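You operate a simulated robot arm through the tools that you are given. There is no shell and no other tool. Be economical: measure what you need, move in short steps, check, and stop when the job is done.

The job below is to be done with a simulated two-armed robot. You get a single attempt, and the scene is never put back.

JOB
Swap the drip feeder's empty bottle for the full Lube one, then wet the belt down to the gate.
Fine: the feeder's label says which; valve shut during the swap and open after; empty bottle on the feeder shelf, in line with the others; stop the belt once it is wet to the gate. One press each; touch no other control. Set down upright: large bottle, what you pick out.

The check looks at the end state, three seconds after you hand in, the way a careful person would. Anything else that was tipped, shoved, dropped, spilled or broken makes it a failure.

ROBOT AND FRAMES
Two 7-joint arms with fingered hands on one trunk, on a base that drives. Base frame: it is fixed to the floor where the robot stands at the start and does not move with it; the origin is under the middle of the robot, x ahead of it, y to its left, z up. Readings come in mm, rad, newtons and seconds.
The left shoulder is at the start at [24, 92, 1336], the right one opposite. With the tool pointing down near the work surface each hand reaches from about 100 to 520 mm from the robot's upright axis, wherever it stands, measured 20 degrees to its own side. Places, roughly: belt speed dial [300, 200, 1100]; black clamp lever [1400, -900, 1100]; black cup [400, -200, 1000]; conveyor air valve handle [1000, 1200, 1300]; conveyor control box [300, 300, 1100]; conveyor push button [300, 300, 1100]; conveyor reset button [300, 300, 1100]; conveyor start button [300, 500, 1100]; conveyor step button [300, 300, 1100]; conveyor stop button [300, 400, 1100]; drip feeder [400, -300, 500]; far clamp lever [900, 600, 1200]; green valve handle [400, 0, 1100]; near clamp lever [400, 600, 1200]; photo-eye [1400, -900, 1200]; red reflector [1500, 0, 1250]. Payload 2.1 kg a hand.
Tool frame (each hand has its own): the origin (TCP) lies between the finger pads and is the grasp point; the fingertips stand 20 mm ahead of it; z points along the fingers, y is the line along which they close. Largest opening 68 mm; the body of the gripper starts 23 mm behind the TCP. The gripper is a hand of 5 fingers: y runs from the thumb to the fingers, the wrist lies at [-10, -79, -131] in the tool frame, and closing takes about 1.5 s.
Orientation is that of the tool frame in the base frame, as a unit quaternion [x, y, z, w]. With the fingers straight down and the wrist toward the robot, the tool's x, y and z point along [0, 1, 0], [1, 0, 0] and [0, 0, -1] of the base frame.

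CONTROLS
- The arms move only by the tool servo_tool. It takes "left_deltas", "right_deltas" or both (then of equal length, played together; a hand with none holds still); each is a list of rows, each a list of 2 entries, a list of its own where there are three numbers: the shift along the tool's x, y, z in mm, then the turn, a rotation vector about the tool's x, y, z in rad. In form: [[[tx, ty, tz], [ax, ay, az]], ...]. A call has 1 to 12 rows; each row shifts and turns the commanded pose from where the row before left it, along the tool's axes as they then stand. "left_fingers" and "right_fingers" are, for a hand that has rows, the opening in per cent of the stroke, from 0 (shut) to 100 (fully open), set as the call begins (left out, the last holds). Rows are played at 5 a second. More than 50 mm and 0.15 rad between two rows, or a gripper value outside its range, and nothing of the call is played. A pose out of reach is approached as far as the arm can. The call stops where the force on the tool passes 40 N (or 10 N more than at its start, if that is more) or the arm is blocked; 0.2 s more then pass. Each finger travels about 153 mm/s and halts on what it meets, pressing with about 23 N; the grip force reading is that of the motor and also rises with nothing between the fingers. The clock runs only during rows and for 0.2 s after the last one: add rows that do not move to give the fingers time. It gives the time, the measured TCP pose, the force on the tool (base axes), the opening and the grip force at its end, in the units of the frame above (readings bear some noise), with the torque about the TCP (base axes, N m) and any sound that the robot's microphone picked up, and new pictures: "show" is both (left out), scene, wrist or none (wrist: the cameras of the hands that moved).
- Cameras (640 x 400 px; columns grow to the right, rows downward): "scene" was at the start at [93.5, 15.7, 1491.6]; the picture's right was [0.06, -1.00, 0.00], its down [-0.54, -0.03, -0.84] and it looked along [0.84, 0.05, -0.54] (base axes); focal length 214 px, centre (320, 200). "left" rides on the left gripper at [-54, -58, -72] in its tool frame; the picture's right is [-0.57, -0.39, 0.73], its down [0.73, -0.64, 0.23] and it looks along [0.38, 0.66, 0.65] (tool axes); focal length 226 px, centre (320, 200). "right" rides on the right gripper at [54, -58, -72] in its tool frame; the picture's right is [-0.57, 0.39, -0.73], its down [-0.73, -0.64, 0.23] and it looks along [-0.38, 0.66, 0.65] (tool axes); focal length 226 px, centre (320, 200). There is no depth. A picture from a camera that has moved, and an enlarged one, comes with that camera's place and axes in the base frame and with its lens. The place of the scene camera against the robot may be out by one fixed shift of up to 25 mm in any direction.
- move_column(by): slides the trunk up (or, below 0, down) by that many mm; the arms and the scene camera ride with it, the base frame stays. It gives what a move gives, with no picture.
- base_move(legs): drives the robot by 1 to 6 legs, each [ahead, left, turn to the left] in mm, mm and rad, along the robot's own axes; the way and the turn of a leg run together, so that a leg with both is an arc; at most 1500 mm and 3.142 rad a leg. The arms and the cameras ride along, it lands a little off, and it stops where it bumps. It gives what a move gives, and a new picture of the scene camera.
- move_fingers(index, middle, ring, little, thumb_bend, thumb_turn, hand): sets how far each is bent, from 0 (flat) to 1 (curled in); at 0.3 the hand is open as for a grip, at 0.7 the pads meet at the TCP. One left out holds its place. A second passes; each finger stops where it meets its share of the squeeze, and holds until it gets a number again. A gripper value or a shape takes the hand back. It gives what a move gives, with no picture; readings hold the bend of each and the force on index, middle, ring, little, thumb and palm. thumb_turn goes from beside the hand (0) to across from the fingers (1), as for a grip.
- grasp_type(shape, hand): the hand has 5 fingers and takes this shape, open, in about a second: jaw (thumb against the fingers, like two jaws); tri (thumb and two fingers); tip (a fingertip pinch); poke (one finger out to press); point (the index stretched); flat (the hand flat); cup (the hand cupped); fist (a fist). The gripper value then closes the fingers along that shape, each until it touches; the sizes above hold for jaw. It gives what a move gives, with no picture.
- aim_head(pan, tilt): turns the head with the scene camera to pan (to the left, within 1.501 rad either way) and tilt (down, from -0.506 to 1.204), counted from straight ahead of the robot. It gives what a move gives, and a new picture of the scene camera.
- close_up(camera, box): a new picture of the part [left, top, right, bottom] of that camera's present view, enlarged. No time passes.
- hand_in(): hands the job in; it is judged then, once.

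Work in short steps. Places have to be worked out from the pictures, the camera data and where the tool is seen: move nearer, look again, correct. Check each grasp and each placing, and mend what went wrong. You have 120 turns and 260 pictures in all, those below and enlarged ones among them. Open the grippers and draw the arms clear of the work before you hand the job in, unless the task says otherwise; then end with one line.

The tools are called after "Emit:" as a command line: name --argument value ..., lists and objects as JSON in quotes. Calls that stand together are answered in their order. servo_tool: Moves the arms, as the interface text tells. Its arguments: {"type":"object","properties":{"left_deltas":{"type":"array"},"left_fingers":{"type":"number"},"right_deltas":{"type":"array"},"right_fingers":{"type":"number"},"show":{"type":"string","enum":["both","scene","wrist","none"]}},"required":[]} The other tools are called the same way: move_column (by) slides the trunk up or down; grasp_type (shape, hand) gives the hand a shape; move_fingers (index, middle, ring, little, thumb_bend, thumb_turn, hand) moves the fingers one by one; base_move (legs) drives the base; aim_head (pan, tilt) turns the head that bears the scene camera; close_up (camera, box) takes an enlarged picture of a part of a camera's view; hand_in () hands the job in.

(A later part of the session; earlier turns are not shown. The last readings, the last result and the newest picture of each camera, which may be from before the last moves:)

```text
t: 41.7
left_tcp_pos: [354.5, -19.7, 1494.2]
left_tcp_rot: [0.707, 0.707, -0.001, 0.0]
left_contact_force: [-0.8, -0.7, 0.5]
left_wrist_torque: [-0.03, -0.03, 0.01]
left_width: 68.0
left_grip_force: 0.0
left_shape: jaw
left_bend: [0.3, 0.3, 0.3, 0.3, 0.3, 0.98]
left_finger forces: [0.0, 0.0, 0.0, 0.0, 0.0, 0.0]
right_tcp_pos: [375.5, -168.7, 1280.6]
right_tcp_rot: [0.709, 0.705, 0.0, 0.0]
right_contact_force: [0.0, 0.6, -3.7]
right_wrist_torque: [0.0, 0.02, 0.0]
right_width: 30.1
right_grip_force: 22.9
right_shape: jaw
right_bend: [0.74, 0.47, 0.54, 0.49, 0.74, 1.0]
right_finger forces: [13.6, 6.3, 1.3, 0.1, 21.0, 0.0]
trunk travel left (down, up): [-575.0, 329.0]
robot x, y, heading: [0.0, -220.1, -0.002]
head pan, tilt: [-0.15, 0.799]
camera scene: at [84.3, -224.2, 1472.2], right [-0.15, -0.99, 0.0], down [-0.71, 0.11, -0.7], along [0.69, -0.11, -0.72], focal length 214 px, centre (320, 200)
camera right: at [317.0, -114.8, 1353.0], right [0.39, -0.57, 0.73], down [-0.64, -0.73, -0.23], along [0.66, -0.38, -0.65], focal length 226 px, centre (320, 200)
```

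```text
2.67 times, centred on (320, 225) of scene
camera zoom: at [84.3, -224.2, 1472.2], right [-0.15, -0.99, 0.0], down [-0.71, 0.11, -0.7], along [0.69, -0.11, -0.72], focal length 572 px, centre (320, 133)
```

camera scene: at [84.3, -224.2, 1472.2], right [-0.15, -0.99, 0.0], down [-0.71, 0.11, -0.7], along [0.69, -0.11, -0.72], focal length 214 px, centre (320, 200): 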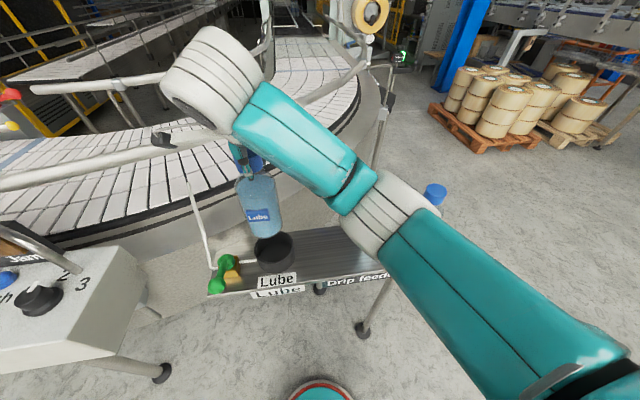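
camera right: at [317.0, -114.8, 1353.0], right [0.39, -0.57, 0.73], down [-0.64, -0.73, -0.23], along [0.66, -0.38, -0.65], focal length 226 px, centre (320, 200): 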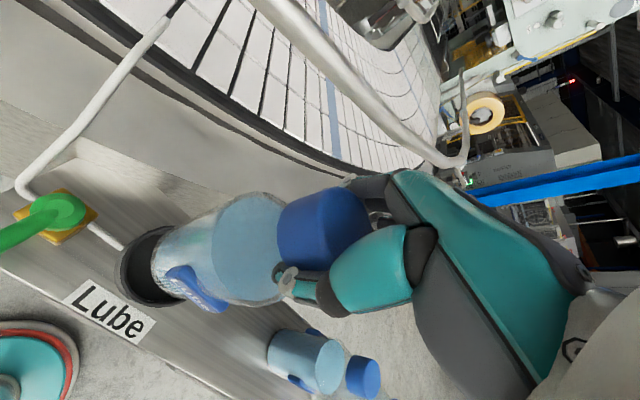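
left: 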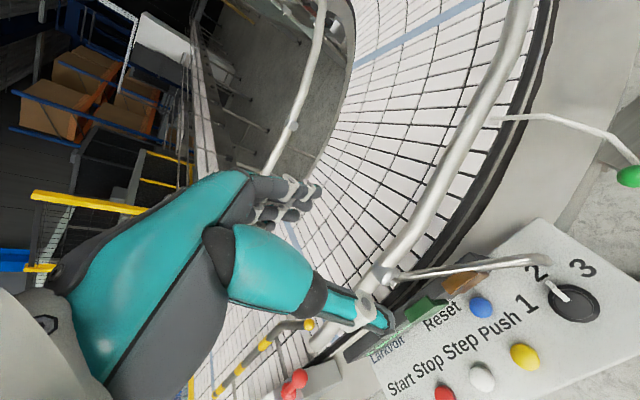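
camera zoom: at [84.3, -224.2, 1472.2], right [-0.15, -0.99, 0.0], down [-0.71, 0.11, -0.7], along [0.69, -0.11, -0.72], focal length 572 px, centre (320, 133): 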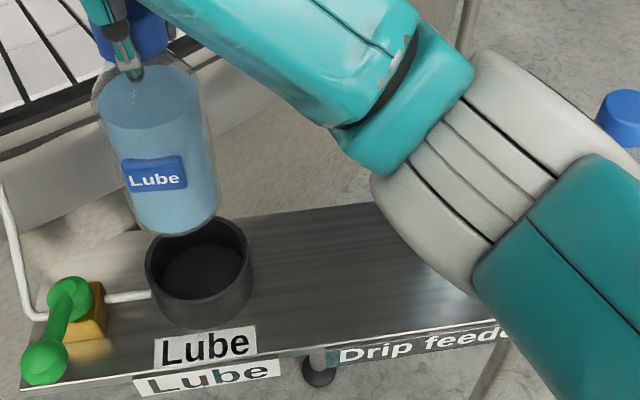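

Aligned with the pick position of the empty. Lower to just above the cup rim and check.

Emit:
servo_tool --right_deltas '[[[0, 0, 25], [0, 0, 0]], [[0, 0, 22], [0, 0, 0]], [[0, 0, 8], [0, 0, 0]]]' --show "both"

Emit:
close_up --camera "scene" --box '[210, 170, 350, 290]'

Emit:
close_up --camera "right" --box '[80, 170, 320, 340]'

```text
t: 42.5
left_tcp_pos: [354.5, -19.2, 1493.9]
left_tcp_rot: [0.707, 0.707, -0.001, 0.0]
left_contact_force: [-0.9, -0.1, -0.4]
left_wrist_torque: [0.01, -0.01, -0.02]
left_width: 68.0
left_grip_force: 0.1
left_shape: jaw
left_bend: [0.3, 0.3, 0.3, 0.3, 0.3, 0.98]
left_finger forces: [0.0, 0.0, 0.1, 0.1, 0.0, 0.0]
right_tcp_pos: [376.8, -170.1, 1225.4]
right_tcp_rot: [0.709, 0.705, 0.0, 0.0]
right_contact_force: [0.3, 0.0, -4.6]
right_wrist_torque: [-0.03, 0.02, 0.01]
right_width: 30.1
right_grip_force: 22.8
right_shape: jaw
right_bend: [0.74, 0.47, 0.54, 0.49, 0.74, 1.0]
right_finger forces: [13.8, 6.4, 1.1, 0.0, 20.8, 0.0]
trunk travel left (down, up): [-575.0, 329.0]
robot x, y, heading: [2.4, -224.5, -0.004]
head pan, tilt: [-0.15, 0.799]
camera scene: at [84.3, -224.1, 1472.2], right [-0.15, -0.99, 0.0], down [-0.71, 0.11, -0.7], along [0.69, -0.11, -0.72], focal length 214 px, centre (320, 200)
camera right: at [317.4, -114.9, 1297.9], right [0.39, -0.57, 0.73], down [-0.64, -0.73, -0.23], along [0.66, -0.38, -0.65], focal length 226 px, centre (320, 200)
```

scene: 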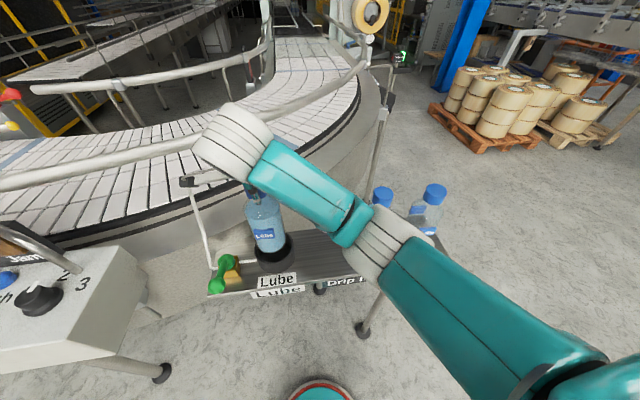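
right: 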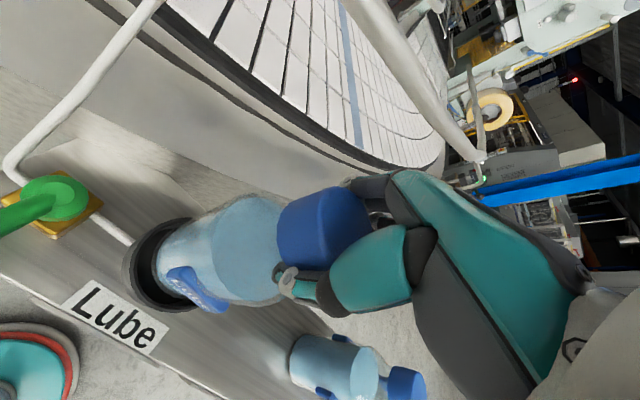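

```text
3.33 times, centred on (280, 230) of scene
camera zoom: at [84.3, -224.1, 1472.2], right [-0.15, -0.99, 0.0], down [-0.71, 0.11, -0.7], along [0.69, -0.11, -0.72], focal length 715 px, centre (453, 100)
```

zoom: 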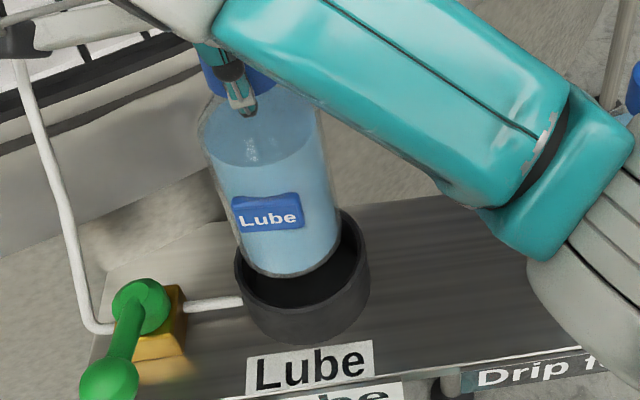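

```text
2.35 times, centred on (200, 255) of right
camera zoom: at [317.4, -114.9, 1297.9], right [0.39, -0.57, 0.73], down [-0.64, -0.73, -0.23], along [0.66, -0.38, -0.65], focal length 532 px, centre (602, 71)
```

zoom: 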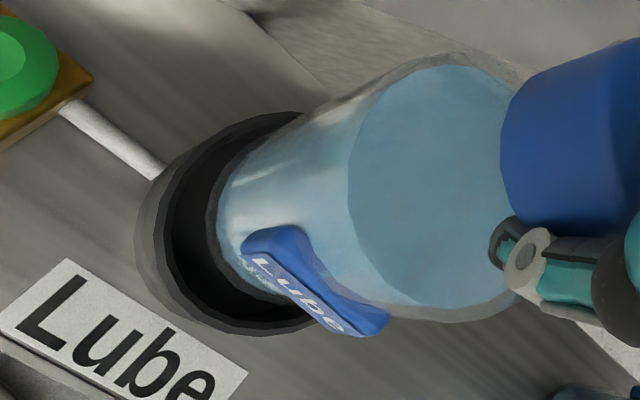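

Picture suggests the cup centre is a few mm toward -y of the bottle. Shift -4 mm in y and lower slowly with force watch.

Emit:
servo_tool --right_deltas '[[[-4, -1, 0], [0, 0, 0]], [[0, 0, 6], [0, 0, 0]], [[0, 0, 6], [0, 0, 0]], [[0, 0, 6], [0, 0, 0]], [[0, 0, 6], [0, 0, 0]]]' --show "both"

Emit:
close_up --camera "scene" --box '[210, 170, 350, 290]'

Emit:
close_up --camera "right" --box '[80, 170, 320, 340]'

```text
t: 43.7
left_tcp_pos: [353.8, -18.5, 1494.5]
left_tcp_rot: [0.707, 0.707, -0.001, 0.0]
left_contact_force: [-0.6, 1.3, -0.1]
left_wrist_torque: [-0.01, -0.02, -0.04]
left_width: 67.6
left_grip_force: 0.0
left_shape: jaw
left_bend: [0.3, 0.3, 0.3, 0.3, 0.3, 0.98]
left_finger forces: [0.0, 0.0, 0.0, 0.0, 0.1, 0.0]
right_tcp_pos: [375.6, -174.0, 1201.4]
right_tcp_rot: [0.708, 0.706, 0.0, -0.001]
right_contact_force: [-0.2, -0.1, -4.5]
right_wrist_torque: [-0.01, 0.01, 0.01]
right_width: 30.0
right_grip_force: 23.1
right_shape: jaw
right_bend: [0.74, 0.47, 0.54, 0.49, 0.74, 1.0]
right_finger forces: [13.8, 6.2, 1.1, 0.0, 20.9, 0.0]
trunk travel left (down, up): [-575.0, 329.0]
robot x, y, heading: [-2.5, -221.7, 0.003]
head pan, tilt: [-0.15, 0.799]
camera scene: at [84.3, -224.1, 1472.2], right [-0.15, -0.99, 0.0], down [-0.71, 0.11, -0.7], along [0.69, -0.11, -0.72], focal length 214 px, centre (320, 200)
camera right: at [316.1, -118.4, 1274.2], right [0.39, -0.57, 0.73], down [-0.64, -0.73, -0.23], along [0.66, -0.38, -0.65], focal length 226 px, centre (320, 200)
```

scene: 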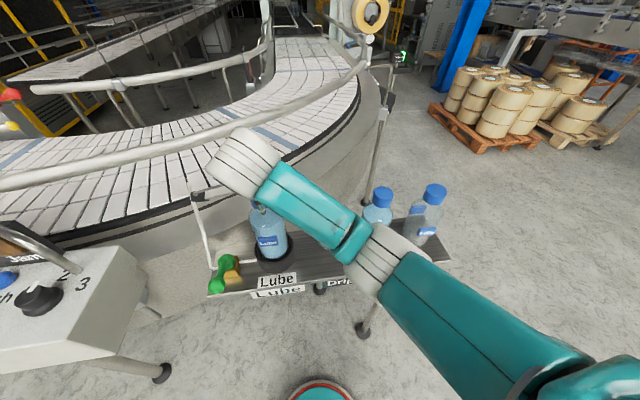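
right: 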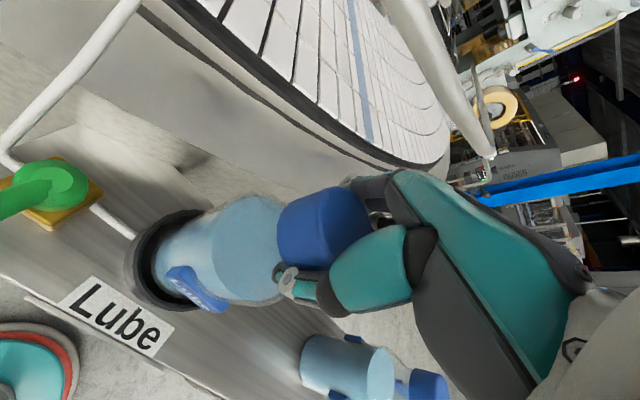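

```text
3.33 times, centred on (280, 230) of scene
camera zoom: at [84.3, -224.1, 1472.2], right [-0.15, -0.99, 0.0], down [-0.71, 0.11, -0.7], along [0.69, -0.11, -0.72], focal length 715 px, centre (453, 100)
```

zoom: 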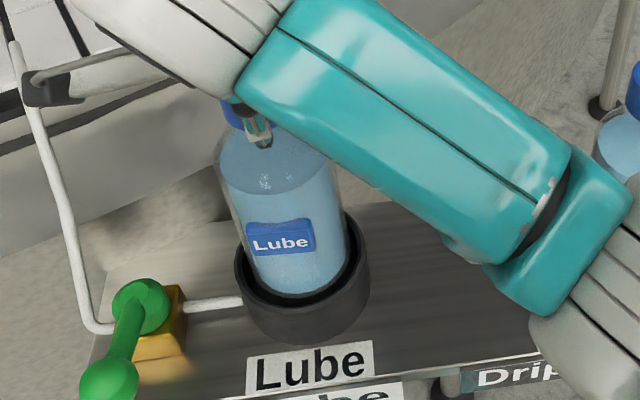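

```text
2.35 times, centred on (200, 255) of right
camera zoom: at [316.1, -118.4, 1274.2], right [0.39, -0.57, 0.73], down [-0.64, -0.73, -0.23], along [0.66, -0.38, -0.65], focal length 532 px, centre (602, 71)
```

zoom: 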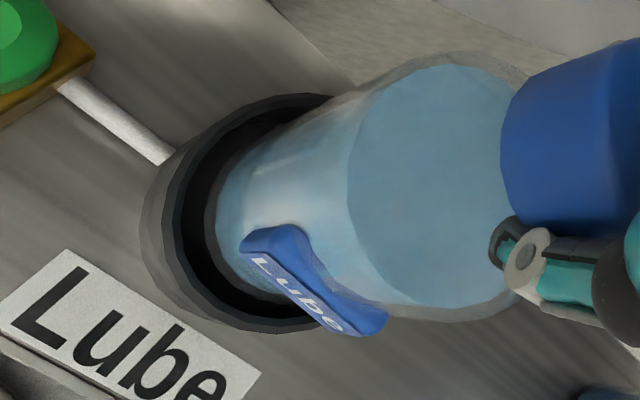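

Bottle is entering the cup with even clearance and no contact. Continue down.

Emit:
servo_tool --right_deltas '[[[0, 0, 6], [0, 0, 0]], [[0, 0, 6], [0, 0, 0]], [[0, 0, 6], [0, 0, 0]], [[0, 0, 6], [0, 0, 0]], [[0, 0, 4], [0, 0, 0]], [[0, 0, 3], [0, 0, 0]]]' --show "scene"

Emit:
close_up --camera "scene" --box '[210, 170, 350, 290]'

```text
t: 45.1
left_tcp_pos: [355.0, -19.5, 1494.1]
left_tcp_rot: [0.708, 0.706, -0.001, -0.001]
left_contact_force: [0.2, -0.6, 0.5]
left_wrist_torque: [0.01, -0.01, -0.02]
left_width: 67.5
left_grip_force: 0.1
left_shape: jaw
left_bend: [0.3, 0.3, 0.3, 0.3, 0.3, 0.98]
left_finger forces: [0.1, 0.1, 0.0, 0.0, 0.0, 0.1]
right_tcp_pos: [374.3, -173.1, 1170.7]
right_tcp_rot: [0.708, 0.706, 0.0, 0.0]
right_contact_force: [0.2, 0.4, -4.8]
right_wrist_torque: [-0.06, 0.04, 0.02]
right_width: 30.2
right_grip_force: 23.0
right_shape: jaw
right_bend: [0.74, 0.47, 0.54, 0.49, 0.74, 1.0]
right_finger forces: [13.8, 6.3, 1.1, 0.0, 20.8, 0.1]
trunk travel left (down, up): [-575.0, 329.0]
robot x, y, heading: [-0.7, -225.2, -0.003]
head pan, tilt: [-0.15, 0.799]
camera scene: at [84.3, -224.1, 1472.2], right [-0.15, -0.99, 0.0], down [-0.71, 0.11, -0.7], along [0.69, -0.11, -0.72], focal length 214 px, centre (320, 200)
```

scene: 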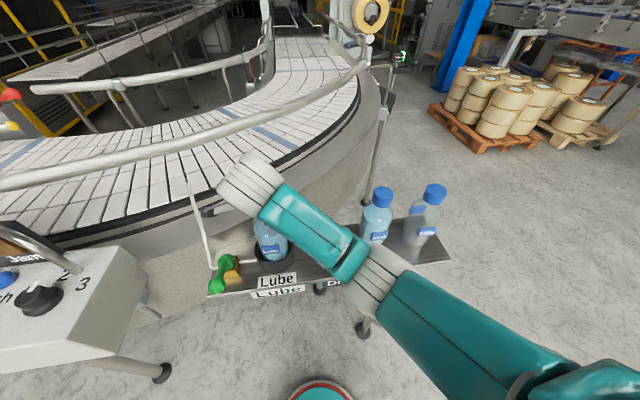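

```text
3.33 times, centred on (280, 230) of scene
camera zoom: at [84.3, -224.1, 1472.2], right [-0.15, -0.99, 0.0], down [-0.71, 0.11, -0.7], along [0.69, -0.11, -0.72], focal length 715 px, centre (453, 100)
```

zoom: 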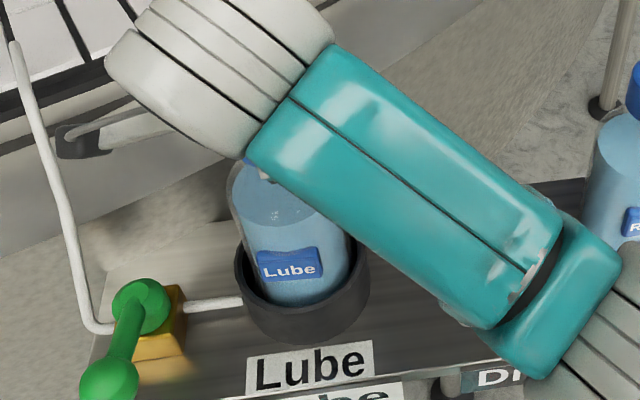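

Inside the cup, not yet on the bottom. Lower further in 2 mm steps.

Emit:
servo_tool --right_deltas '[[[0, 0, 2], [0, 0, 0]], [[0, 0, 2], [0, 0, 0]], [[0, 0, 2], [0, 0, 0]]]' --show "none"

```text
t: 45.9
left_tcp_pos: [354.6, -19.2, 1495.3]
left_tcp_rot: [0.707, 0.707, -0.001, 0.0]
left_contact_force: [0.7, 0.1, -0.1]
left_wrist_torque: [-0.02, 0.04, -0.02]
left_width: 67.6
left_grip_force: 0.1
left_shape: jaw
left_bend: [0.3, 0.3, 0.3, 0.3, 0.3, 0.98]
left_finger forces: [0.1, 0.0, 0.0, 0.1, 0.0, 0.0]
right_tcp_pos: [373.8, -172.5, 1164.6]
right_tcp_rot: [0.708, 0.706, -0.001, -0.001]
right_contact_force: [-0.4, 0.5, -5.4]
right_wrist_torque: [0.01, 0.0, -0.01]
right_width: 30.3
right_grip_force: 23.0
right_shape: jaw
right_bend: [0.74, 0.47, 0.54, 0.49, 0.74, 1.0]
right_finger forces: [13.8, 6.4, 1.0, 0.0, 20.8, 0.0]
trunk travel left (down, up): [-575.0, 329.0]
robot x, y, heading: [-0.9, -221.7, -0.001]
head pan, tilt: [-0.15, 0.799]
```

Emit:
servo_tool --right_deltas '[[[0, 0, 2], [0, 0, 0]], [[0, 0, 2], [0, 0, 0]]]' --show "none"

```text
t: 46.5
left_tcp_pos: [352.0, -17.8, 1496.0]
left_tcp_rot: [0.707, 0.707, -0.001, 0.001]
left_contact_force: [0.0, 0.2, 0.2]
left_wrist_torque: [0.01, 0.01, 0.01]
left_width: 67.4
left_grip_force: 0.1
left_shape: jaw
left_bend: [0.3, 0.3, 0.3, 0.3, 0.3, 0.98]
left_finger forces: [0.0, 0.0, 0.0, 0.0, 0.0, 0.1]
right_tcp_pos: [373.9, -172.9, 1162.5]
right_tcp_rot: [0.708, 0.706, 0.002, 0.001]
right_contact_force: [-4.0, 0.8, 14.3]
right_wrist_torque: [-0.01, -0.07, 0.02]
right_width: 30.2
right_grip_force: 23.4
right_shape: jaw
right_bend: [0.74, 0.46, 0.55, 0.49, 0.74, 1.0]
right_finger forces: [12.4, 9.4, 0.4, 0.1, 22.6, 0.1]
trunk travel left (down, up): [-575.0, 329.0]
robot x, y, heading: [-1.3, -227.0, -0.003]
head pan, tilt: [-0.15, 0.799]
```

Bottle is on the cup's bottom. Open and lift clear.

Emit:
servo_tool --right_deltas '[[[0, 0, -1], [0, 0, 0]], [[0, 0, 0], [0, 0, 0]], [[0, 0, 0], [0, 0, 0]], [[0, 0, 0], [0, 0, 0]], [[0, 0, 0], [0, 0, 0]], [[0, 0, -10], [0, 0, 0]], [[0, 0, -30], [0, 0, 0]], [[0, 0, -45], [0, 0, 0]], [[0, 0, -45], [0, 0, 0]], [[0, 0, -45], [0, 0, 0]]]' --right_fingers 100 --show "both"

Emit:
close_up --camera "scene" --box '[200, 160, 460, 310]'

```text
t: 48.7
left_tcp_pos: [353.2, -17.5, 1495.7]
left_tcp_rot: [0.707, 0.707, 0.0, 0.0]
left_contact_force: [0.1, 0.1, -0.2]
left_wrist_torque: [0.01, 0.02, -0.02]
left_width: 67.6
left_grip_force: 0.1
left_shape: jaw
left_bend: [0.3, 0.3, 0.3, 0.3, 0.3, 0.98]
left_finger forces: [0.1, 0.0, 0.0, 0.0, 0.0, 0.0]
right_tcp_pos: [380.5, -163.9, 1290.9]
right_tcp_rot: [0.697, 0.717, 0.024, 0.012]
right_contact_force: [0.2, -0.2, 0.4]
right_wrist_torque: [0.0, -0.02, -0.04]
right_width: 67.5
right_grip_force: 0.1
right_shape: jaw
right_bend: [0.3, 0.3, 0.3, 0.3, 0.3, 0.98]
right_finger forces: [0.0, 0.0, 0.1, 0.1, 0.1, 0.0]
right hand out of reach, approached as far as the arm can: row 9, 10
trunk travel left (down, up): [-575.0, 329.0]
robot x, y, heading: [1.2, -225.7, -0.004]
head pan, tilt: [-0.15, 0.799]
camera scene: at [83.7, -223.5, 1472.2], right [-0.15, -0.99, 0.0], down [-0.71, 0.11, -0.7], along [0.69, -0.11, -0.72], focal length 214 px, centre (320, 200)
camera right: at [316.4, -112.1, 1362.2], right [0.37, -0.57, 0.74], down [-0.61, -0.75, -0.27], along [0.71, -0.35, -0.62], focal length 226 px, centre (320, 200)
```

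scene: 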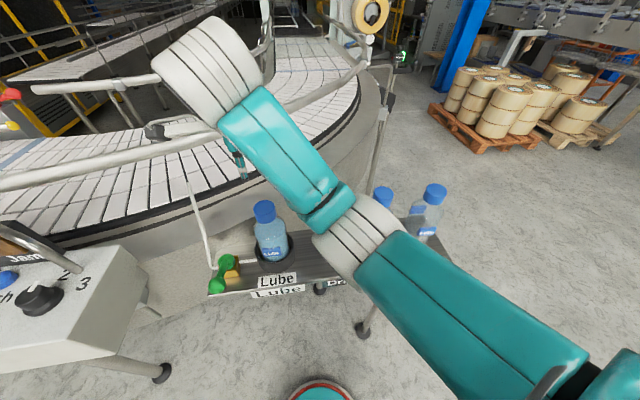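
right: 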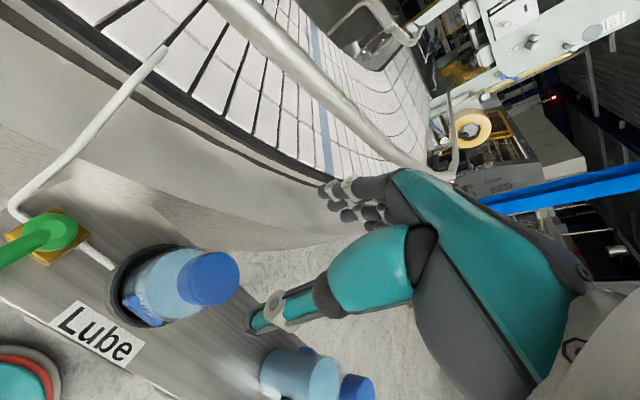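

```text
2.46 times, centred on (330, 235) of scene
camera zoom: at [83.7, -223.5, 1472.2], right [-0.15, -0.99, 0.0], down [-0.71, 0.11, -0.7], along [0.69, -0.11, -0.72], focal length 528 px, centre (295, 114)
```

zoom: 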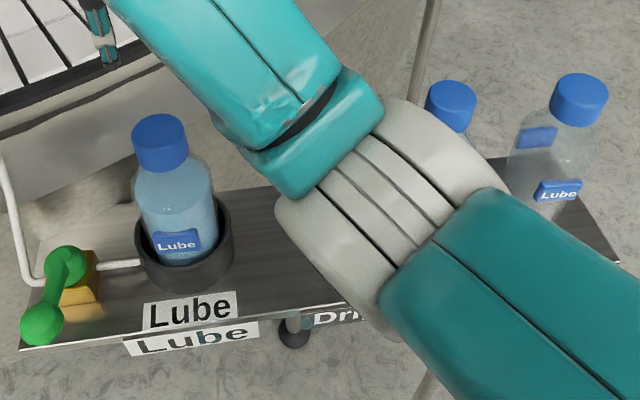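

The full Lube bottle stands upright in the cup. Draw the right hand back and up, then drive left so the valve and control box are both reachable.

Emit:
servo_tool --right_deltas '[[[0, -30, -5], [0, 0, 0]], [[0, -30, -20], [0, 0, 0]], [[0, -20, -30], [0, 0, 0]], [[-20, 0, -30], [0, 0, 0]]]' --show "none"

Emit:
base_move --legs '[[0, 372, 0]]'

```text
t: 49.7
left_tcp_pos: [354.5, -19.4, 1494.5]
left_tcp_rot: [0.707, 0.707, 0.0, -0.001]
left_contact_force: [-0.1, 1.0, 0.4]
left_wrist_torque: [0.05, -0.03, 0.0]
left_width: 67.8
left_grip_force: 0.0
left_shape: jaw
left_bend: [0.3, 0.3, 0.3, 0.3, 0.3, 0.98]
left_finger forces: [0.1, 0.1, 0.1, 0.1, 0.0, 0.0]
right_tcp_pos: [297.5, -188.3, 1373.3]
right_tcp_rot: [0.698, 0.716, 0.024, 0.011]
right_contact_force: [-0.4, -0.2, -0.1]
right_wrist_torque: [-0.02, -0.01, -0.02]
right_width: 67.7
right_grip_force: 0.0
right_shape: jaw
right_bend: [0.3, 0.3, 0.3, 0.3, 0.3, 0.98]
right_finger forces: [0.0, 0.1, 0.1, 0.0, 0.0, 0.0]
trunk travel left (down, up): [-575.0, 329.0]
robot x, y, heading: [2.6, -220.8, 0.002]
head pan, tilt: [-0.15, 0.799]
```

```text
t: 52.1
left_tcp_pos: [355.3, 353.3, 1495.0]
left_tcp_rot: [0.708, 0.707, 0.0, 0.001]
left_contact_force: [0.2, -0.4, -1.6]
left_wrist_torque: [-0.03, -0.03, 0.04]
left_width: 67.5
left_grip_force: 0.1
left_shape: jaw
left_bend: [0.3, 0.3, 0.3, 0.3, 0.3, 0.98]
left_finger forces: [0.0, 0.0, 0.0, 0.0, 0.0, 0.0]
right_tcp_pos: [298.5, 183.0, 1373.6]
right_tcp_rot: [0.697, 0.717, 0.024, 0.012]
right_contact_force: [-0.1, 0.5, -0.5]
right_wrist_torque: [0.02, 0.05, -0.02]
right_width: 68.0
right_grip_force: 0.1
right_shape: jaw
right_bend: [0.3, 0.3, 0.3, 0.3, 0.3, 0.98]
right_finger forces: [0.0, 0.0, 0.1, 0.0, 0.1, 0.1]
trunk travel left (down, up): [-575.0, 329.0]
robot x, y, heading: [2.0, 146.1, 0.003]
head pan, tilt: [-0.15, 0.799]
camera scene: at [84.8, 147.0, 1472.2], right [-0.15, -0.99, 0.0], down [-0.71, 0.11, -0.7], along [0.69, -0.11, -0.72], focal length 214 px, centre (320, 200)
```

scene: 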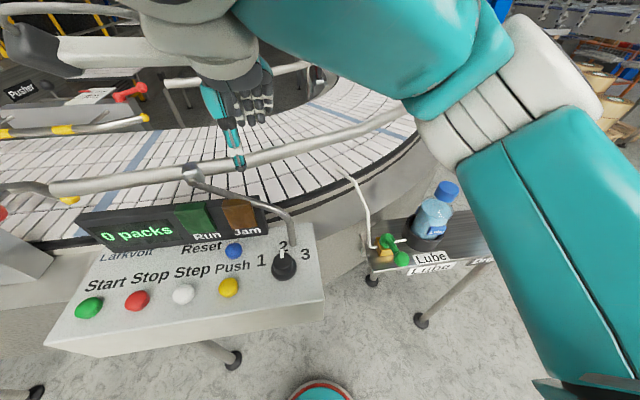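

Restore the right hand's straight-down attitude, move over the valve knob and set the same yaw as when I released it.

Emit:
servo_tool --right_deltas '[[[0, 0, 0], [0.051, -0.017, 0.028]], [[-48, -1, 0], [0, 0, 0]], [[-48, -1, 0], [0, 0, 0]], [[-48, -2, 0], [0, 0, 0]], [[-48, -2, 0], [0, 0, 0]], [[-48, -1, 0], [0, 0, 0]]]' --show "none"

Emit:
grasp_type --shape "tip" --hand "right"

Emit:
servo_tool --right_deltas '[[[0, 0, 0], [0, 0, -0.146]], [[0, 0, 0], [0, 0, -0.146]], [[0, 0, 0], [0, 0, -0.146]], [[0, 0, 0], [0, 0, -0.146]], [[0, 0, 25], [0, 0, -0.146]], [[0, 0, 45], [0, 0, -0.146]], [[0, 0, 45], [0, 0, -0.146]], [[0, 0, 45], [0, 0, 0]]]' --show "both"

```text
t: 53.5
left_tcp_pos: [354.8, 350.9, 1494.7]
left_tcp_rot: [0.708, 0.707, 0.001, 0.0]
left_contact_force: [-0.1, -0.7, 0.0]
left_wrist_torque: [0.0, -0.02, 0.03]
left_width: 67.5
left_grip_force: 0.1
left_shape: jaw
left_bend: [0.3, 0.3, 0.3, 0.3, 0.3, 0.98]
left_finger forces: [0.0, 0.0, 0.0, 0.1, 0.0, 0.1]
right_tcp_pos: [291.6, -55.4, 1374.3]
right_tcp_rot: [0.707, 0.707, 0.0, 0.0]
right_contact_force: [0.0, 0.3, 0.0]
right_wrist_torque: [-0.02, 0.01, -0.01]
right_width: 67.8
right_grip_force: 0.1
right_shape: jaw
right_bend: [0.3, 0.3, 0.3, 0.3, 0.3, 0.98]
right_finger forces: [0.1, 0.1, 0.0, 0.0, 0.1, 0.1]
trunk travel left (down, up): [-575.0, 329.0]
robot x, y, heading: [1.9, 148.9, 0.002]
head pan, tilt: [-0.15, 0.799]
```

```text
t: 54.4
left_tcp_pos: [355.7, 350.7, 1493.7]
left_tcp_rot: [0.708, 0.706, 0.0, 0.0]
left_contact_force: [0.1, 0.2, -0.9]
left_wrist_torque: [-0.03, -0.01, 0.02]
left_width: 67.9
left_grip_force: 0.0
left_shape: jaw
left_bend: [0.3, 0.3, 0.3, 0.3, 0.3, 0.98]
left_finger forces: [0.1, 0.0, 0.0, 0.0, 0.0, 0.1]
right_tcp_pos: [291.6, -54.0, 1373.8]
right_tcp_rot: [0.708, 0.707, -0.001, 0.001]
right_contact_force: [0.5, -0.8, -0.1]
right_wrist_torque: [0.02, 0.01, 0.01]
right_width: 68.0
right_grip_force: 0.0
right_shape: tip
right_bend: [0.3, 0.98, 0.99, 0.99, 0.3, 0.98]
right_finger forces: [0.1, 0.0, 0.0, 0.0, 0.1, 0.1]
trunk travel left (down, up): [-575.0, 329.0]
robot x, y, heading: [-1.2, 146.6, -0.003]
head pan, tilt: [-0.15, 0.799]
```

```text
t: 56.2
left_tcp_pos: [356.0, 350.8, 1495.4]
left_tcp_rot: [0.708, 0.706, 0.0, -0.001]
left_contact_force: [0.1, 0.5, -0.7]
left_wrist_torque: [0.01, 0.02, -0.04]
left_width: 67.7
left_grip_force: 0.0
left_shape: jaw
left_bend: [0.3, 0.3, 0.3, 0.3, 0.3, 0.98]
left_finger forces: [0.0, 0.0, 0.0, 0.1, 0.1, 0.0]
right_tcp_pos: [291.0, -56.8, 1212.2]
right_tcp_rot: [0.271, 0.962, 0.0, 0.0]
right_contact_force: [0.0, 0.3, 0.0]
right_wrist_torque: [-0.02, 0.0, 0.01]
right_width: 68.0
right_grip_force: 0.1
right_shape: tip
right_bend: [0.3, 0.98, 0.99, 0.99, 0.3, 0.98]
right_finger forces: [0.0, 0.1, 0.0, 0.0, 0.1, 0.0]
trunk travel left (down, up): [-575.0, 329.0]
robot x, y, heading: [-0.4, 147.0, 0.002]
head pan, tilt: [-0.15, 0.799]
camera scene: at [84.6, 146.1, 1472.2], right [-0.15, -0.99, 0.0], down [-0.71, 0.11, -0.7], along [0.69, -0.11, -0.72], focal length 214 px, centre (320, 200)
camera right: at [212.9, -77.9, 1285.8], right [0.68, 0.04, 0.73], down [0.29, -0.93, -0.23], along [0.67, 0.37, -0.65], focal length 226 px, centre (320, 200)
```

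scene: 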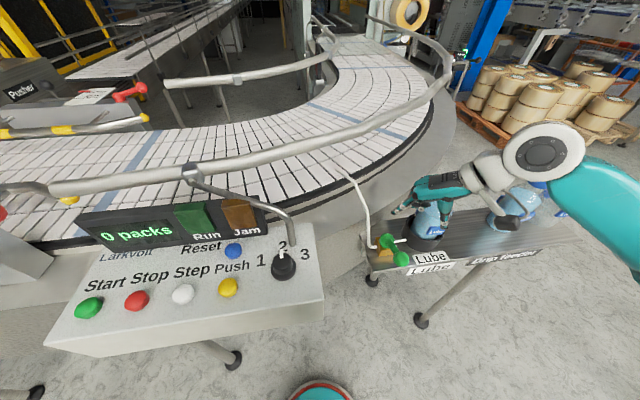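
right: 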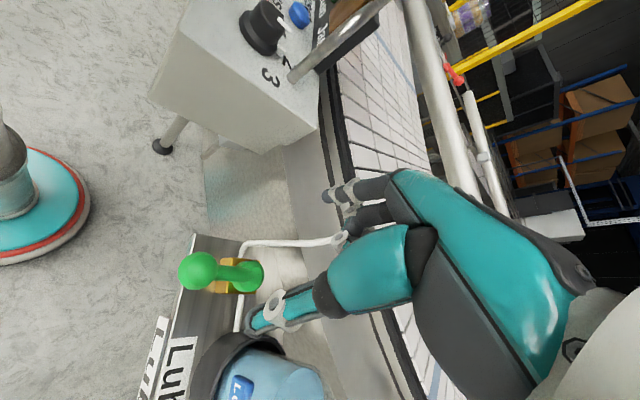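

Knob at ≈(293,-65,1058). Same pose as before had clearance; shift slightly and descend to grip height.

Emit:
servo_tool --right_deltas '[[[-4, -4, 40], [0, 0, 0]], [[0, 0, 45], [0, 0, 0]], [[0, 0, 35], [0, 0, 0]], [[0, 0, 20], [0, 0, 0]], [[0, 0, 9], [0, 0, 0]]]' --show "both"

```text
t: 57.4
left_tcp_pos: [356.2, 352.8, 1494.7]
left_tcp_rot: [0.707, 0.707, -0.002, 0.001]
left_contact_force: [-1.1, -0.8, -0.4]
left_wrist_torque: [0.0, -0.01, -0.04]
left_width: 67.5
left_grip_force: 0.1
left_shape: jaw
left_bend: [0.3, 0.3, 0.3, 0.3, 0.3, 0.98]
left_finger forces: [0.0, 0.0, 0.0, 0.1, 0.1, 0.0]
right_tcp_pos: [298.0, -61.4, 1069.4]
right_tcp_rot: [0.272, 0.962, 0.006, 0.009]
right_contact_force: [10.6, 3.8, 19.8]
right_wrist_torque: [-0.11, 0.08, 0.06]
right_width: 67.9
right_grip_force: 0.0
right_shape: tip
right_bend: [0.3, 1.0, 0.99, 0.99, 0.3, 0.98]
right_finger forces: [0.2, 21.7, 0.0, 0.1, 0.0, 0.0]
trunk travel left (down, up): [-575.0, 329.0]
robot x, y, heading: [0.3, 146.3, -0.001]
head pan, tilt: [-0.15, 0.799]
stopped in row 5 (right hand): the force on the tool passed its limit at 43 N (the readings are from after the stop); the commanded pose is now the measured one
camera scene: at [85.0, 146.8, 1472.4], right [-0.15, -0.99, 0.0], down [-0.71, 0.11, -0.7], along [0.69, -0.11, -0.72], focal length 214 px, centre (320, 200)
camera right: at [217.8, -82.5, 1140.1], right [0.67, 0.03, 0.74], down [0.29, -0.93, -0.23], along [0.68, 0.37, -0.63], focal length 226 px, centre (320, 200)
```

scene: 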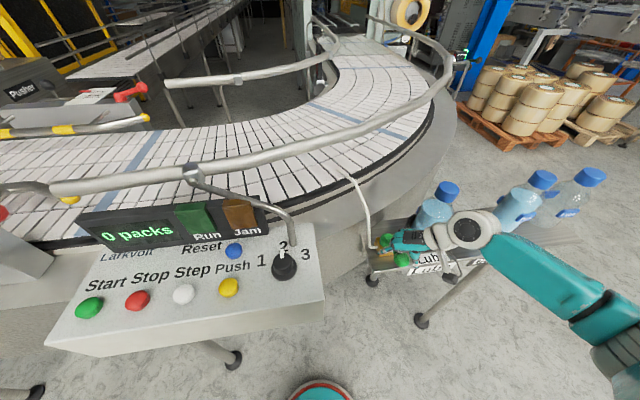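
right: 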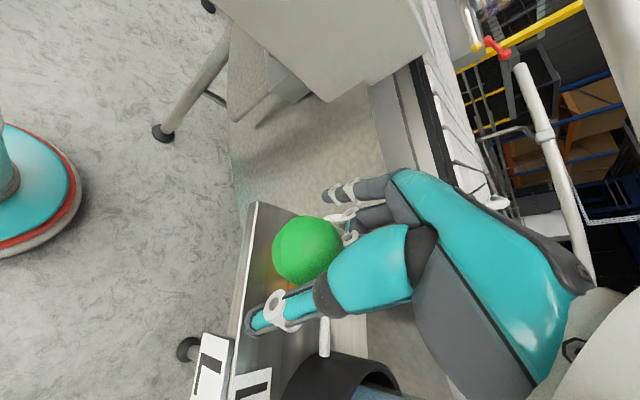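

The curled middle finger rests on the knob. Raise 5 mm, shift it off a little, then close the pinch.

Emit:
servo_tool --right_deltas '[[[0, -4, -5], [0, 0, 0]], [[0, 0, 0], [0, 0, 0]], [[0, 0, 0], [0, 0, 0]], [[0, 0, 0], [0, 0, 0]], [[0, 0, 0], [0, 0, 0]]]' --right_fingers 20 --show "wrist"

```text
t: 58.6
left_tcp_pos: [357.3, 352.4, 1494.7]
left_tcp_rot: [0.707, 0.707, -0.002, 0.0]
left_contact_force: [-0.3, 0.2, 0.9]
left_wrist_torque: [0.02, -0.01, -0.02]
left_width: 67.6
left_grip_force: 0.0
left_shape: jaw
left_bend: [0.3, 0.3, 0.3, 0.3, 0.3, 0.98]
left_finger forces: [0.0, 0.1, 0.0, 0.0, 0.0, 0.0]
right_tcp_pos: [295.5, -65.9, 1072.0]
right_tcp_rot: [0.271, 0.963, 0.004, 0.005]
right_contact_force: [10.5, 2.0, 1.1]
right_wrist_torque: [-0.03, -0.06, 0.0]
right_width: 19.4
right_grip_force: 22.9
right_shape: tip
right_bend: [0.73, 1.0, 1.0, 1.0, 0.72, 1.0]
right_finger forces: [18.2, 21.1, 0.1, 0.0, 24.1, 0.0]
trunk travel left (down, up): [-575.0, 329.0]
robot x, y, heading: [-0.2, 148.6, 0.002]
head pan, tilt: [-0.15, 0.799]
camera right: at [216.2, -86.5, 1143.6], right [0.68, 0.03, 0.74], down [0.29, -0.93, -0.23], along [0.68, 0.37, -0.64], focal length 226 px, centre (320, 200)
```

right: 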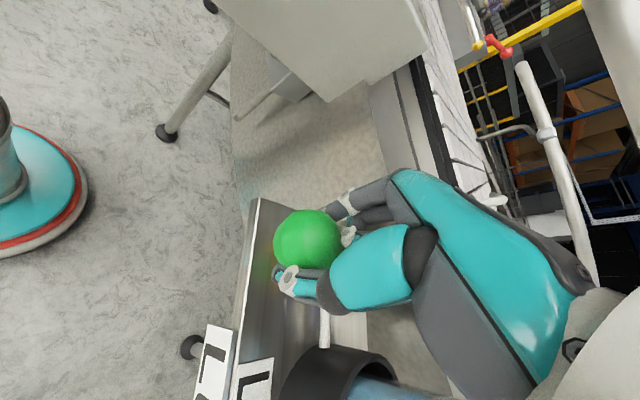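

Firm grip on the handle. Reverse the arc (first half).

Emit:
servo_tool --right_deltas '[[[4.8, 8, 0], [0, 0, 0.1]], [[4.3, 8.2, 0], [0, 0, 0.1]], [[3.9, 8.5, 0], [0, 0, 0.1]], [[3.4, 8.7, 0], [0, 0, 0.1]], [[2.9, 8.9, 0], [0, 0, 0.1]]]' --show "both"

```text
t: 59.8
left_tcp_pos: [357.5, 348.0, 1494.7]
left_tcp_rot: [0.708, 0.707, 0.0, -0.002]
left_contact_force: [0.1, -0.3, 0.1]
left_wrist_torque: [0.0, -0.02, 0.01]
left_width: 67.8
left_grip_force: 0.1
left_shape: jaw
left_bend: [0.3, 0.3, 0.3, 0.3, 0.3, 0.98]
left_finger forces: [0.0, 0.1, 0.1, 0.1, 0.1, 0.0]
right_tcp_pos: [309.1, -24.5, 1071.5]
right_tcp_rot: [0.502, 0.865, 0.005, 0.004]
right_contact_force: [18.0, -18.5, 6.2]
right_wrist_torque: [-0.04, 0.07, -0.06]
right_width: 20.1
right_grip_force: 23.0
right_shape: tip
right_bend: [0.73, 1.0, 1.0, 1.0, 0.73, 0.98]
right_finger forces: [18.3, 30.2, 0.0, 0.0, 23.2, 0.1]
trunk travel left (down, up): [-575.0, 329.0]
robot x, y, heading: [0.4, 144.7, -0.001]
head pan, tilt: [-0.15, 0.799]
camera scene: at [87.7, 142.8, 1472.0], right [-0.15, -0.99, 0.0], down [-0.71, 0.11, -0.7], along [0.69, -0.1, -0.72], focal length 214 px, centre (320, 200)
camera right: at [230.7, -7.2, 1143.4], right [0.61, -0.3, 0.73], down [-0.19, -0.95, -0.24], along [0.77, 0.01, -0.64], focal length 226 px, centre (320, 200)
```

scene: 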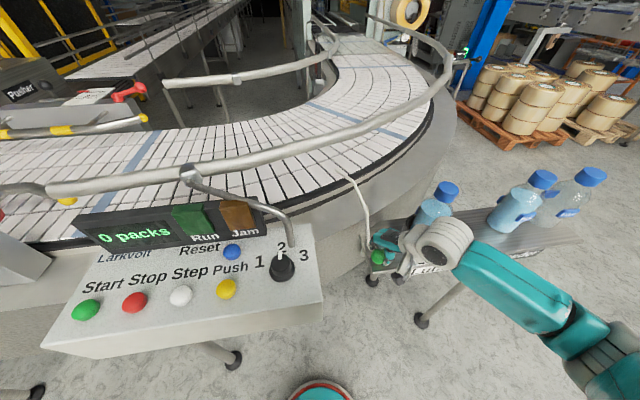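
right: 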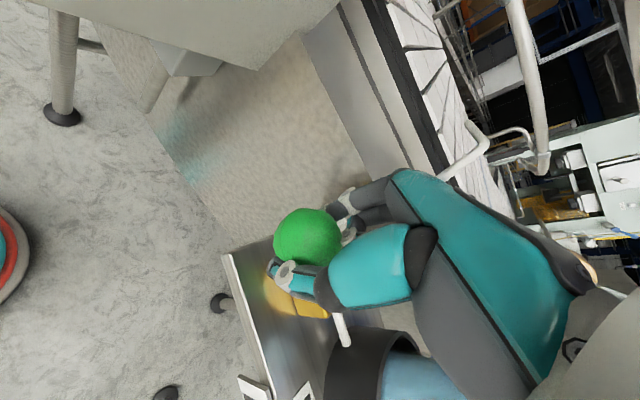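

Radial tension only (I'm pulling slightly outward); shift inward 4 mm and continue.

Emit:
servo_tool --right_deltas '[[[-4, 1.4, 0], [0, 0, 0]], [[2.2, 8.3, 0], [0, 0, 0.1]], [[1.7, 8.4, 0], [0, 0, 0.1]], [[0.9, 8.5, 0], [0, 0, 0.1]]]' --show "wrist"

```text
t: 60.8
left_tcp_pos: [355.6, 350.6, 1494.5]
left_tcp_rot: [0.707, 0.707, 0.0, 0.0]
left_contact_force: [0.2, -0.5, 0.4]
left_wrist_torque: [0.02, -0.01, -0.05]
left_width: 67.5
left_grip_force: 0.1
left_shape: jaw
left_bend: [0.3, 0.3, 0.3, 0.3, 0.3, 0.98]
left_finger forces: [0.0, 0.1, 0.1, 0.0, 0.1, 0.1]
right_tcp_pos: [331.0, -11.6, 1072.7]
right_tcp_rot: [0.625, 0.78, 0.006, 0.001]
right_contact_force: [-0.9, -5.5, -9.1]
right_wrist_torque: [-0.15, -0.06, -0.1]
right_width: 20.1
right_grip_force: 23.0
right_shape: tip
right_bend: [0.73, 1.0, 1.0, 1.0, 0.73, 0.96]
right_finger forces: [19.4, 10.3, 0.0, 0.1, 25.0, 0.0]
trunk travel left (down, up): [-575.0, 329.0]
robot x, y, heading: [1.0, 145.6, 0.002]
head pan, tilt: [-0.15, 0.799]
camera right: at [261.3, 29.2, 1144.5], right [0.49, -0.47, 0.73], down [-0.46, -0.85, -0.24], along [0.74, -0.22, -0.64], focal length 226 px, centre (320, 200)
```

right: 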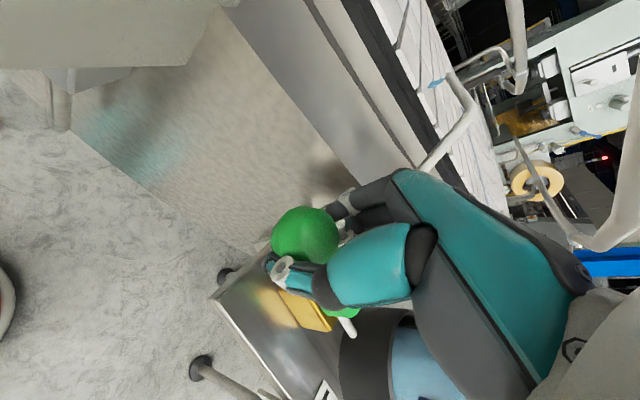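

A blue wet patch is already appearing at the tube end. Finish the last ~0.42 rad.

Emit:
servo_tool --right_deltas '[[[1.0, 8, 0], [0, 0, 0.07]], [[0.6, 8, 0], [0, 0, 0.07]], [[0, 8, 0], [0, 0, 0.07]]]' --show "both"

```text
t: 61.6
left_tcp_pos: [354.9, 350.0, 1494.9]
left_tcp_rot: [0.707, 0.707, -0.001, 0.0]
left_contact_force: [0.1, 0.7, 0.6]
left_wrist_torque: [0.0, -0.01, 0.02]
left_width: 67.9
left_grip_force: 0.0
left_shape: jaw
left_bend: [0.3, 0.3, 0.3, 0.3, 0.3, 0.98]
left_finger forces: [0.0, 0.0, 0.0, 0.0, 0.0, 0.0]
right_tcp_pos: [354.9, -7.5, 1072.7]
right_tcp_rot: [0.703, 0.711, 0.006, 0.002]
right_contact_force: [-3.8, -6.0, -17.0]
right_wrist_torque: [-0.2, -0.04, -0.13]
right_width: 19.4
right_grip_force: 23.0
right_shape: tip
right_bend: [0.73, 0.99, 1.0, 1.0, 0.73, 0.93]
right_finger forces: [22.3, 4.6, 0.1, 0.0, 24.6, 0.1]
trunk travel left (down, up): [-575.0, 329.0]
robot x, y, heading: [2.7, 146.9, -0.004]
head pan, tilt: [-0.15, 0.799]
camera scene: at [85.4, 144.6, 1472.1], right [-0.15, -0.99, 0.0], down [-0.71, 0.11, -0.7], along [0.69, -0.1, -0.72], focal length 214 px, centre (320, 200)
camera right: at [294.7, 46.8, 1145.0], right [0.38, -0.57, 0.73], down [-0.63, -0.74, -0.24], along [0.67, -0.37, -0.64], focal length 226 px, centre (320, 200)
```

scene: 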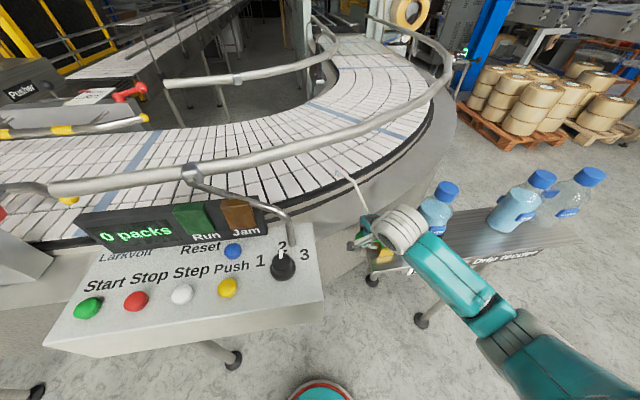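
right: 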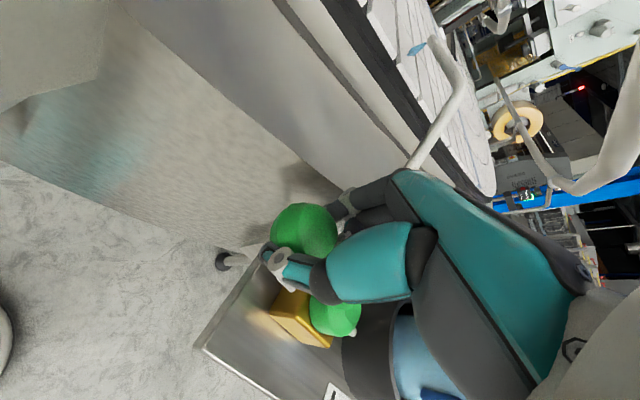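

Handle back along the pipe. Nudge 3 mm toward the stop, open, and lift away.

Emit:
servo_tool --right_deltas '[[[0, 3, 2], [0, 0, 0]], [[0, 0, 0], [0, 0, 0]]]' --show "none"

Emit:
servo_tool --right_deltas '[[[0, 0, 0], [0, 0, 0]], [[0, 0, 0], [0, 0, 0]], [[0, 0, 0], [0, 0, 0]], [[0, 0, 0], [0, 0, 0]], [[0, 0, -20], [0, 0, 0]], [[0, 0, -40], [0, 0, 0]], [[0, 0, -45], [0, 0, 0]], [[0, 0, -45], [0, 0, 0]], [[0, -20, -45], [0, 0, 0]], [[-20, -40, -45], [0, 0, 0]], [[-40, -30, -45], [0, 0, 0]]]' --right_fingers 100 --show "both"

Emit:
close_up --camera "scene" --box '[320, 150, 480, 290]'

```text
t: 62.2
left_tcp_pos: [354.9, 349.6, 1495.4]
left_tcp_rot: [0.707, 0.707, 0.0, 0.001]
left_contact_force: [0.5, -0.8, -0.9]
left_wrist_torque: [0.03, -0.01, 0.01]
left_width: 67.8
left_grip_force: 0.0
left_shape: jaw
left_bend: [0.3, 0.3, 0.3, 0.3, 0.3, 0.98]
left_finger forces: [0.0, 0.0, 0.1, 0.0, 0.0, 0.0]
right_tcp_pos: [358.0, -6.3, 1072.5]
right_tcp_rot: [0.704, 0.711, 0.007, 0.003]
right_contact_force: [-7.0, -9.2, -5.7]
right_wrist_torque: [-0.22, 0.06, -0.12]
right_width: 19.1
right_grip_force: 23.2
right_shape: tip
right_bend: [0.73, 1.0, 1.0, 1.0, 0.74, 0.92]
right_finger forces: [19.8, 8.5, 0.1, 0.1, 24.0, 0.0]
trunk travel left (down, up): [-575.0, 329.0]
robot x, y, heading: [-0.5, 152.0, -0.003]
head pan, tilt: [-0.15, 0.799]
```

```text
refused: row 10 steps farther than a row can; nothing moved
```

```text
2.86 times, centred on (400, 220) of scene
camera zoom: at [84.0, 144.3, 1472.3], right [-0.15, -0.99, 0.0], down [-0.71, 0.11, -0.7], along [0.69, -0.1, -0.72], focal length 613 px, centre (91, 143)
```

zoom: 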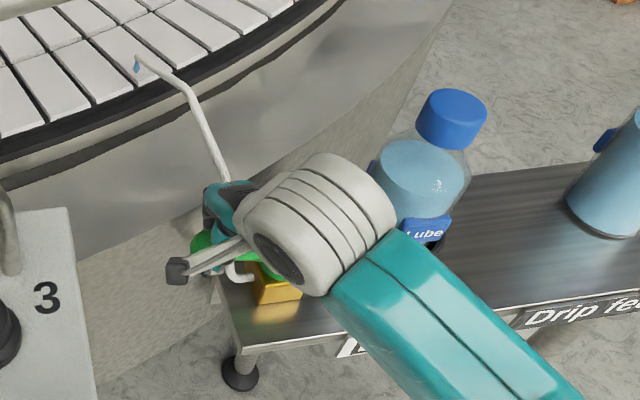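

A drip hangs at the nozzle: valve is open. Release and lift away with smaller steps.

Emit:
servo_tool --right_deltas '[[[0, 0, 0], [0, 0, 0]], [[0, 0, 0], [0, 0, 0]], [[0, 0, 0], [0, 0, 0]], [[0, 0, 0], [0, 0, 0]], [[0, 0, -20], [0, 0, 0]], [[0, 0, -40], [0, 0, 0]], [[0, 0, -45], [0, 0, 0]], [[0, 0, -45], [0, 0, 0]], [[0, -10, -45], [0, 0, 0]], [[-10, -25, -35], [0, 0, 0]], [[-20, -25, -35], [0, 0, 0]], [[-20, -25, -30], [0, 0, 0]]]' --right_fingers 100 --show "scene"

Emit:
close_up --camera "scene" --box '[320, 150, 480, 290]'

```text
t: 64.8
left_tcp_pos: [354.8, 352.4, 1495.9]
left_tcp_rot: [0.707, 0.707, -0.001, 0.0]
left_contact_force: [0.3, -0.3, 0.2]
left_wrist_torque: [0.0, -0.03, 0.02]
left_width: 67.5
left_grip_force: 0.0
left_shape: jaw
left_bend: [0.3, 0.3, 0.3, 0.3, 0.3, 0.98]
left_finger forces: [0.1, 0.0, 0.1, 0.1, 0.0, 0.1]
right_tcp_pos: [268.5, -58.0, 1365.7]
right_tcp_rot: [0.703, 0.711, 0.006, 0.003]
right_contact_force: [-0.2, -0.2, 0.9]
right_wrist_torque: [-0.01, 0.01, 0.02]
right_width: 67.7
right_grip_force: 0.0
right_shape: tip
right_bend: [0.3, 0.98, 0.99, 0.99, 0.3, 0.98]
right_finger forces: [0.2, 0.0, 0.0, 0.1, 0.1, 0.1]
trunk travel left (down, up): [-575.0, 329.0]
robot x, y, heading: [1.5, 144.4, 0.003]
head pan, tilt: [-0.15, 0.799]
camera scene: at [84.3, 146.2, 1472.2], right [-0.15, -0.99, 0.0], down [-0.71, 0.11, -0.7], along [0.69, -0.11, -0.72], focal length 214 px, centre (320, 200)
```

scene: 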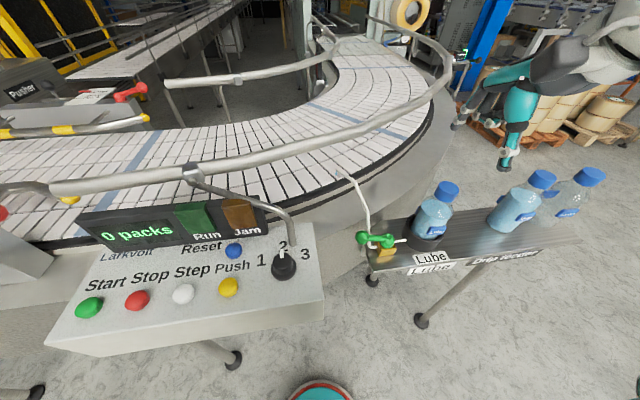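

```text
2.86 times, centred on (400, 220) of scene
camera zoom: at [84.3, 146.2, 1472.2], right [-0.15, -0.99, 0.0], down [-0.71, 0.11, -0.7], along [0.69, -0.11, -0.72], focal length 613 px, centre (91, 143)
```

zoom: 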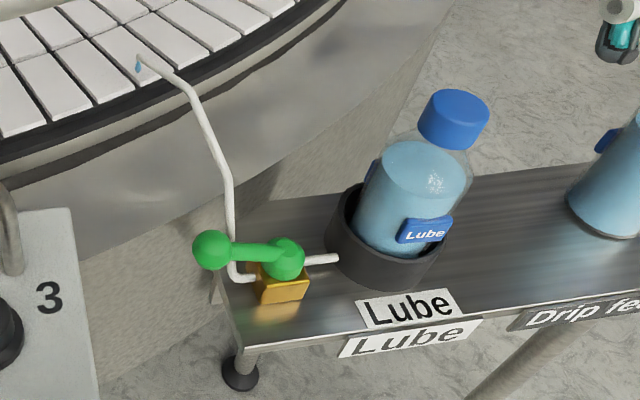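

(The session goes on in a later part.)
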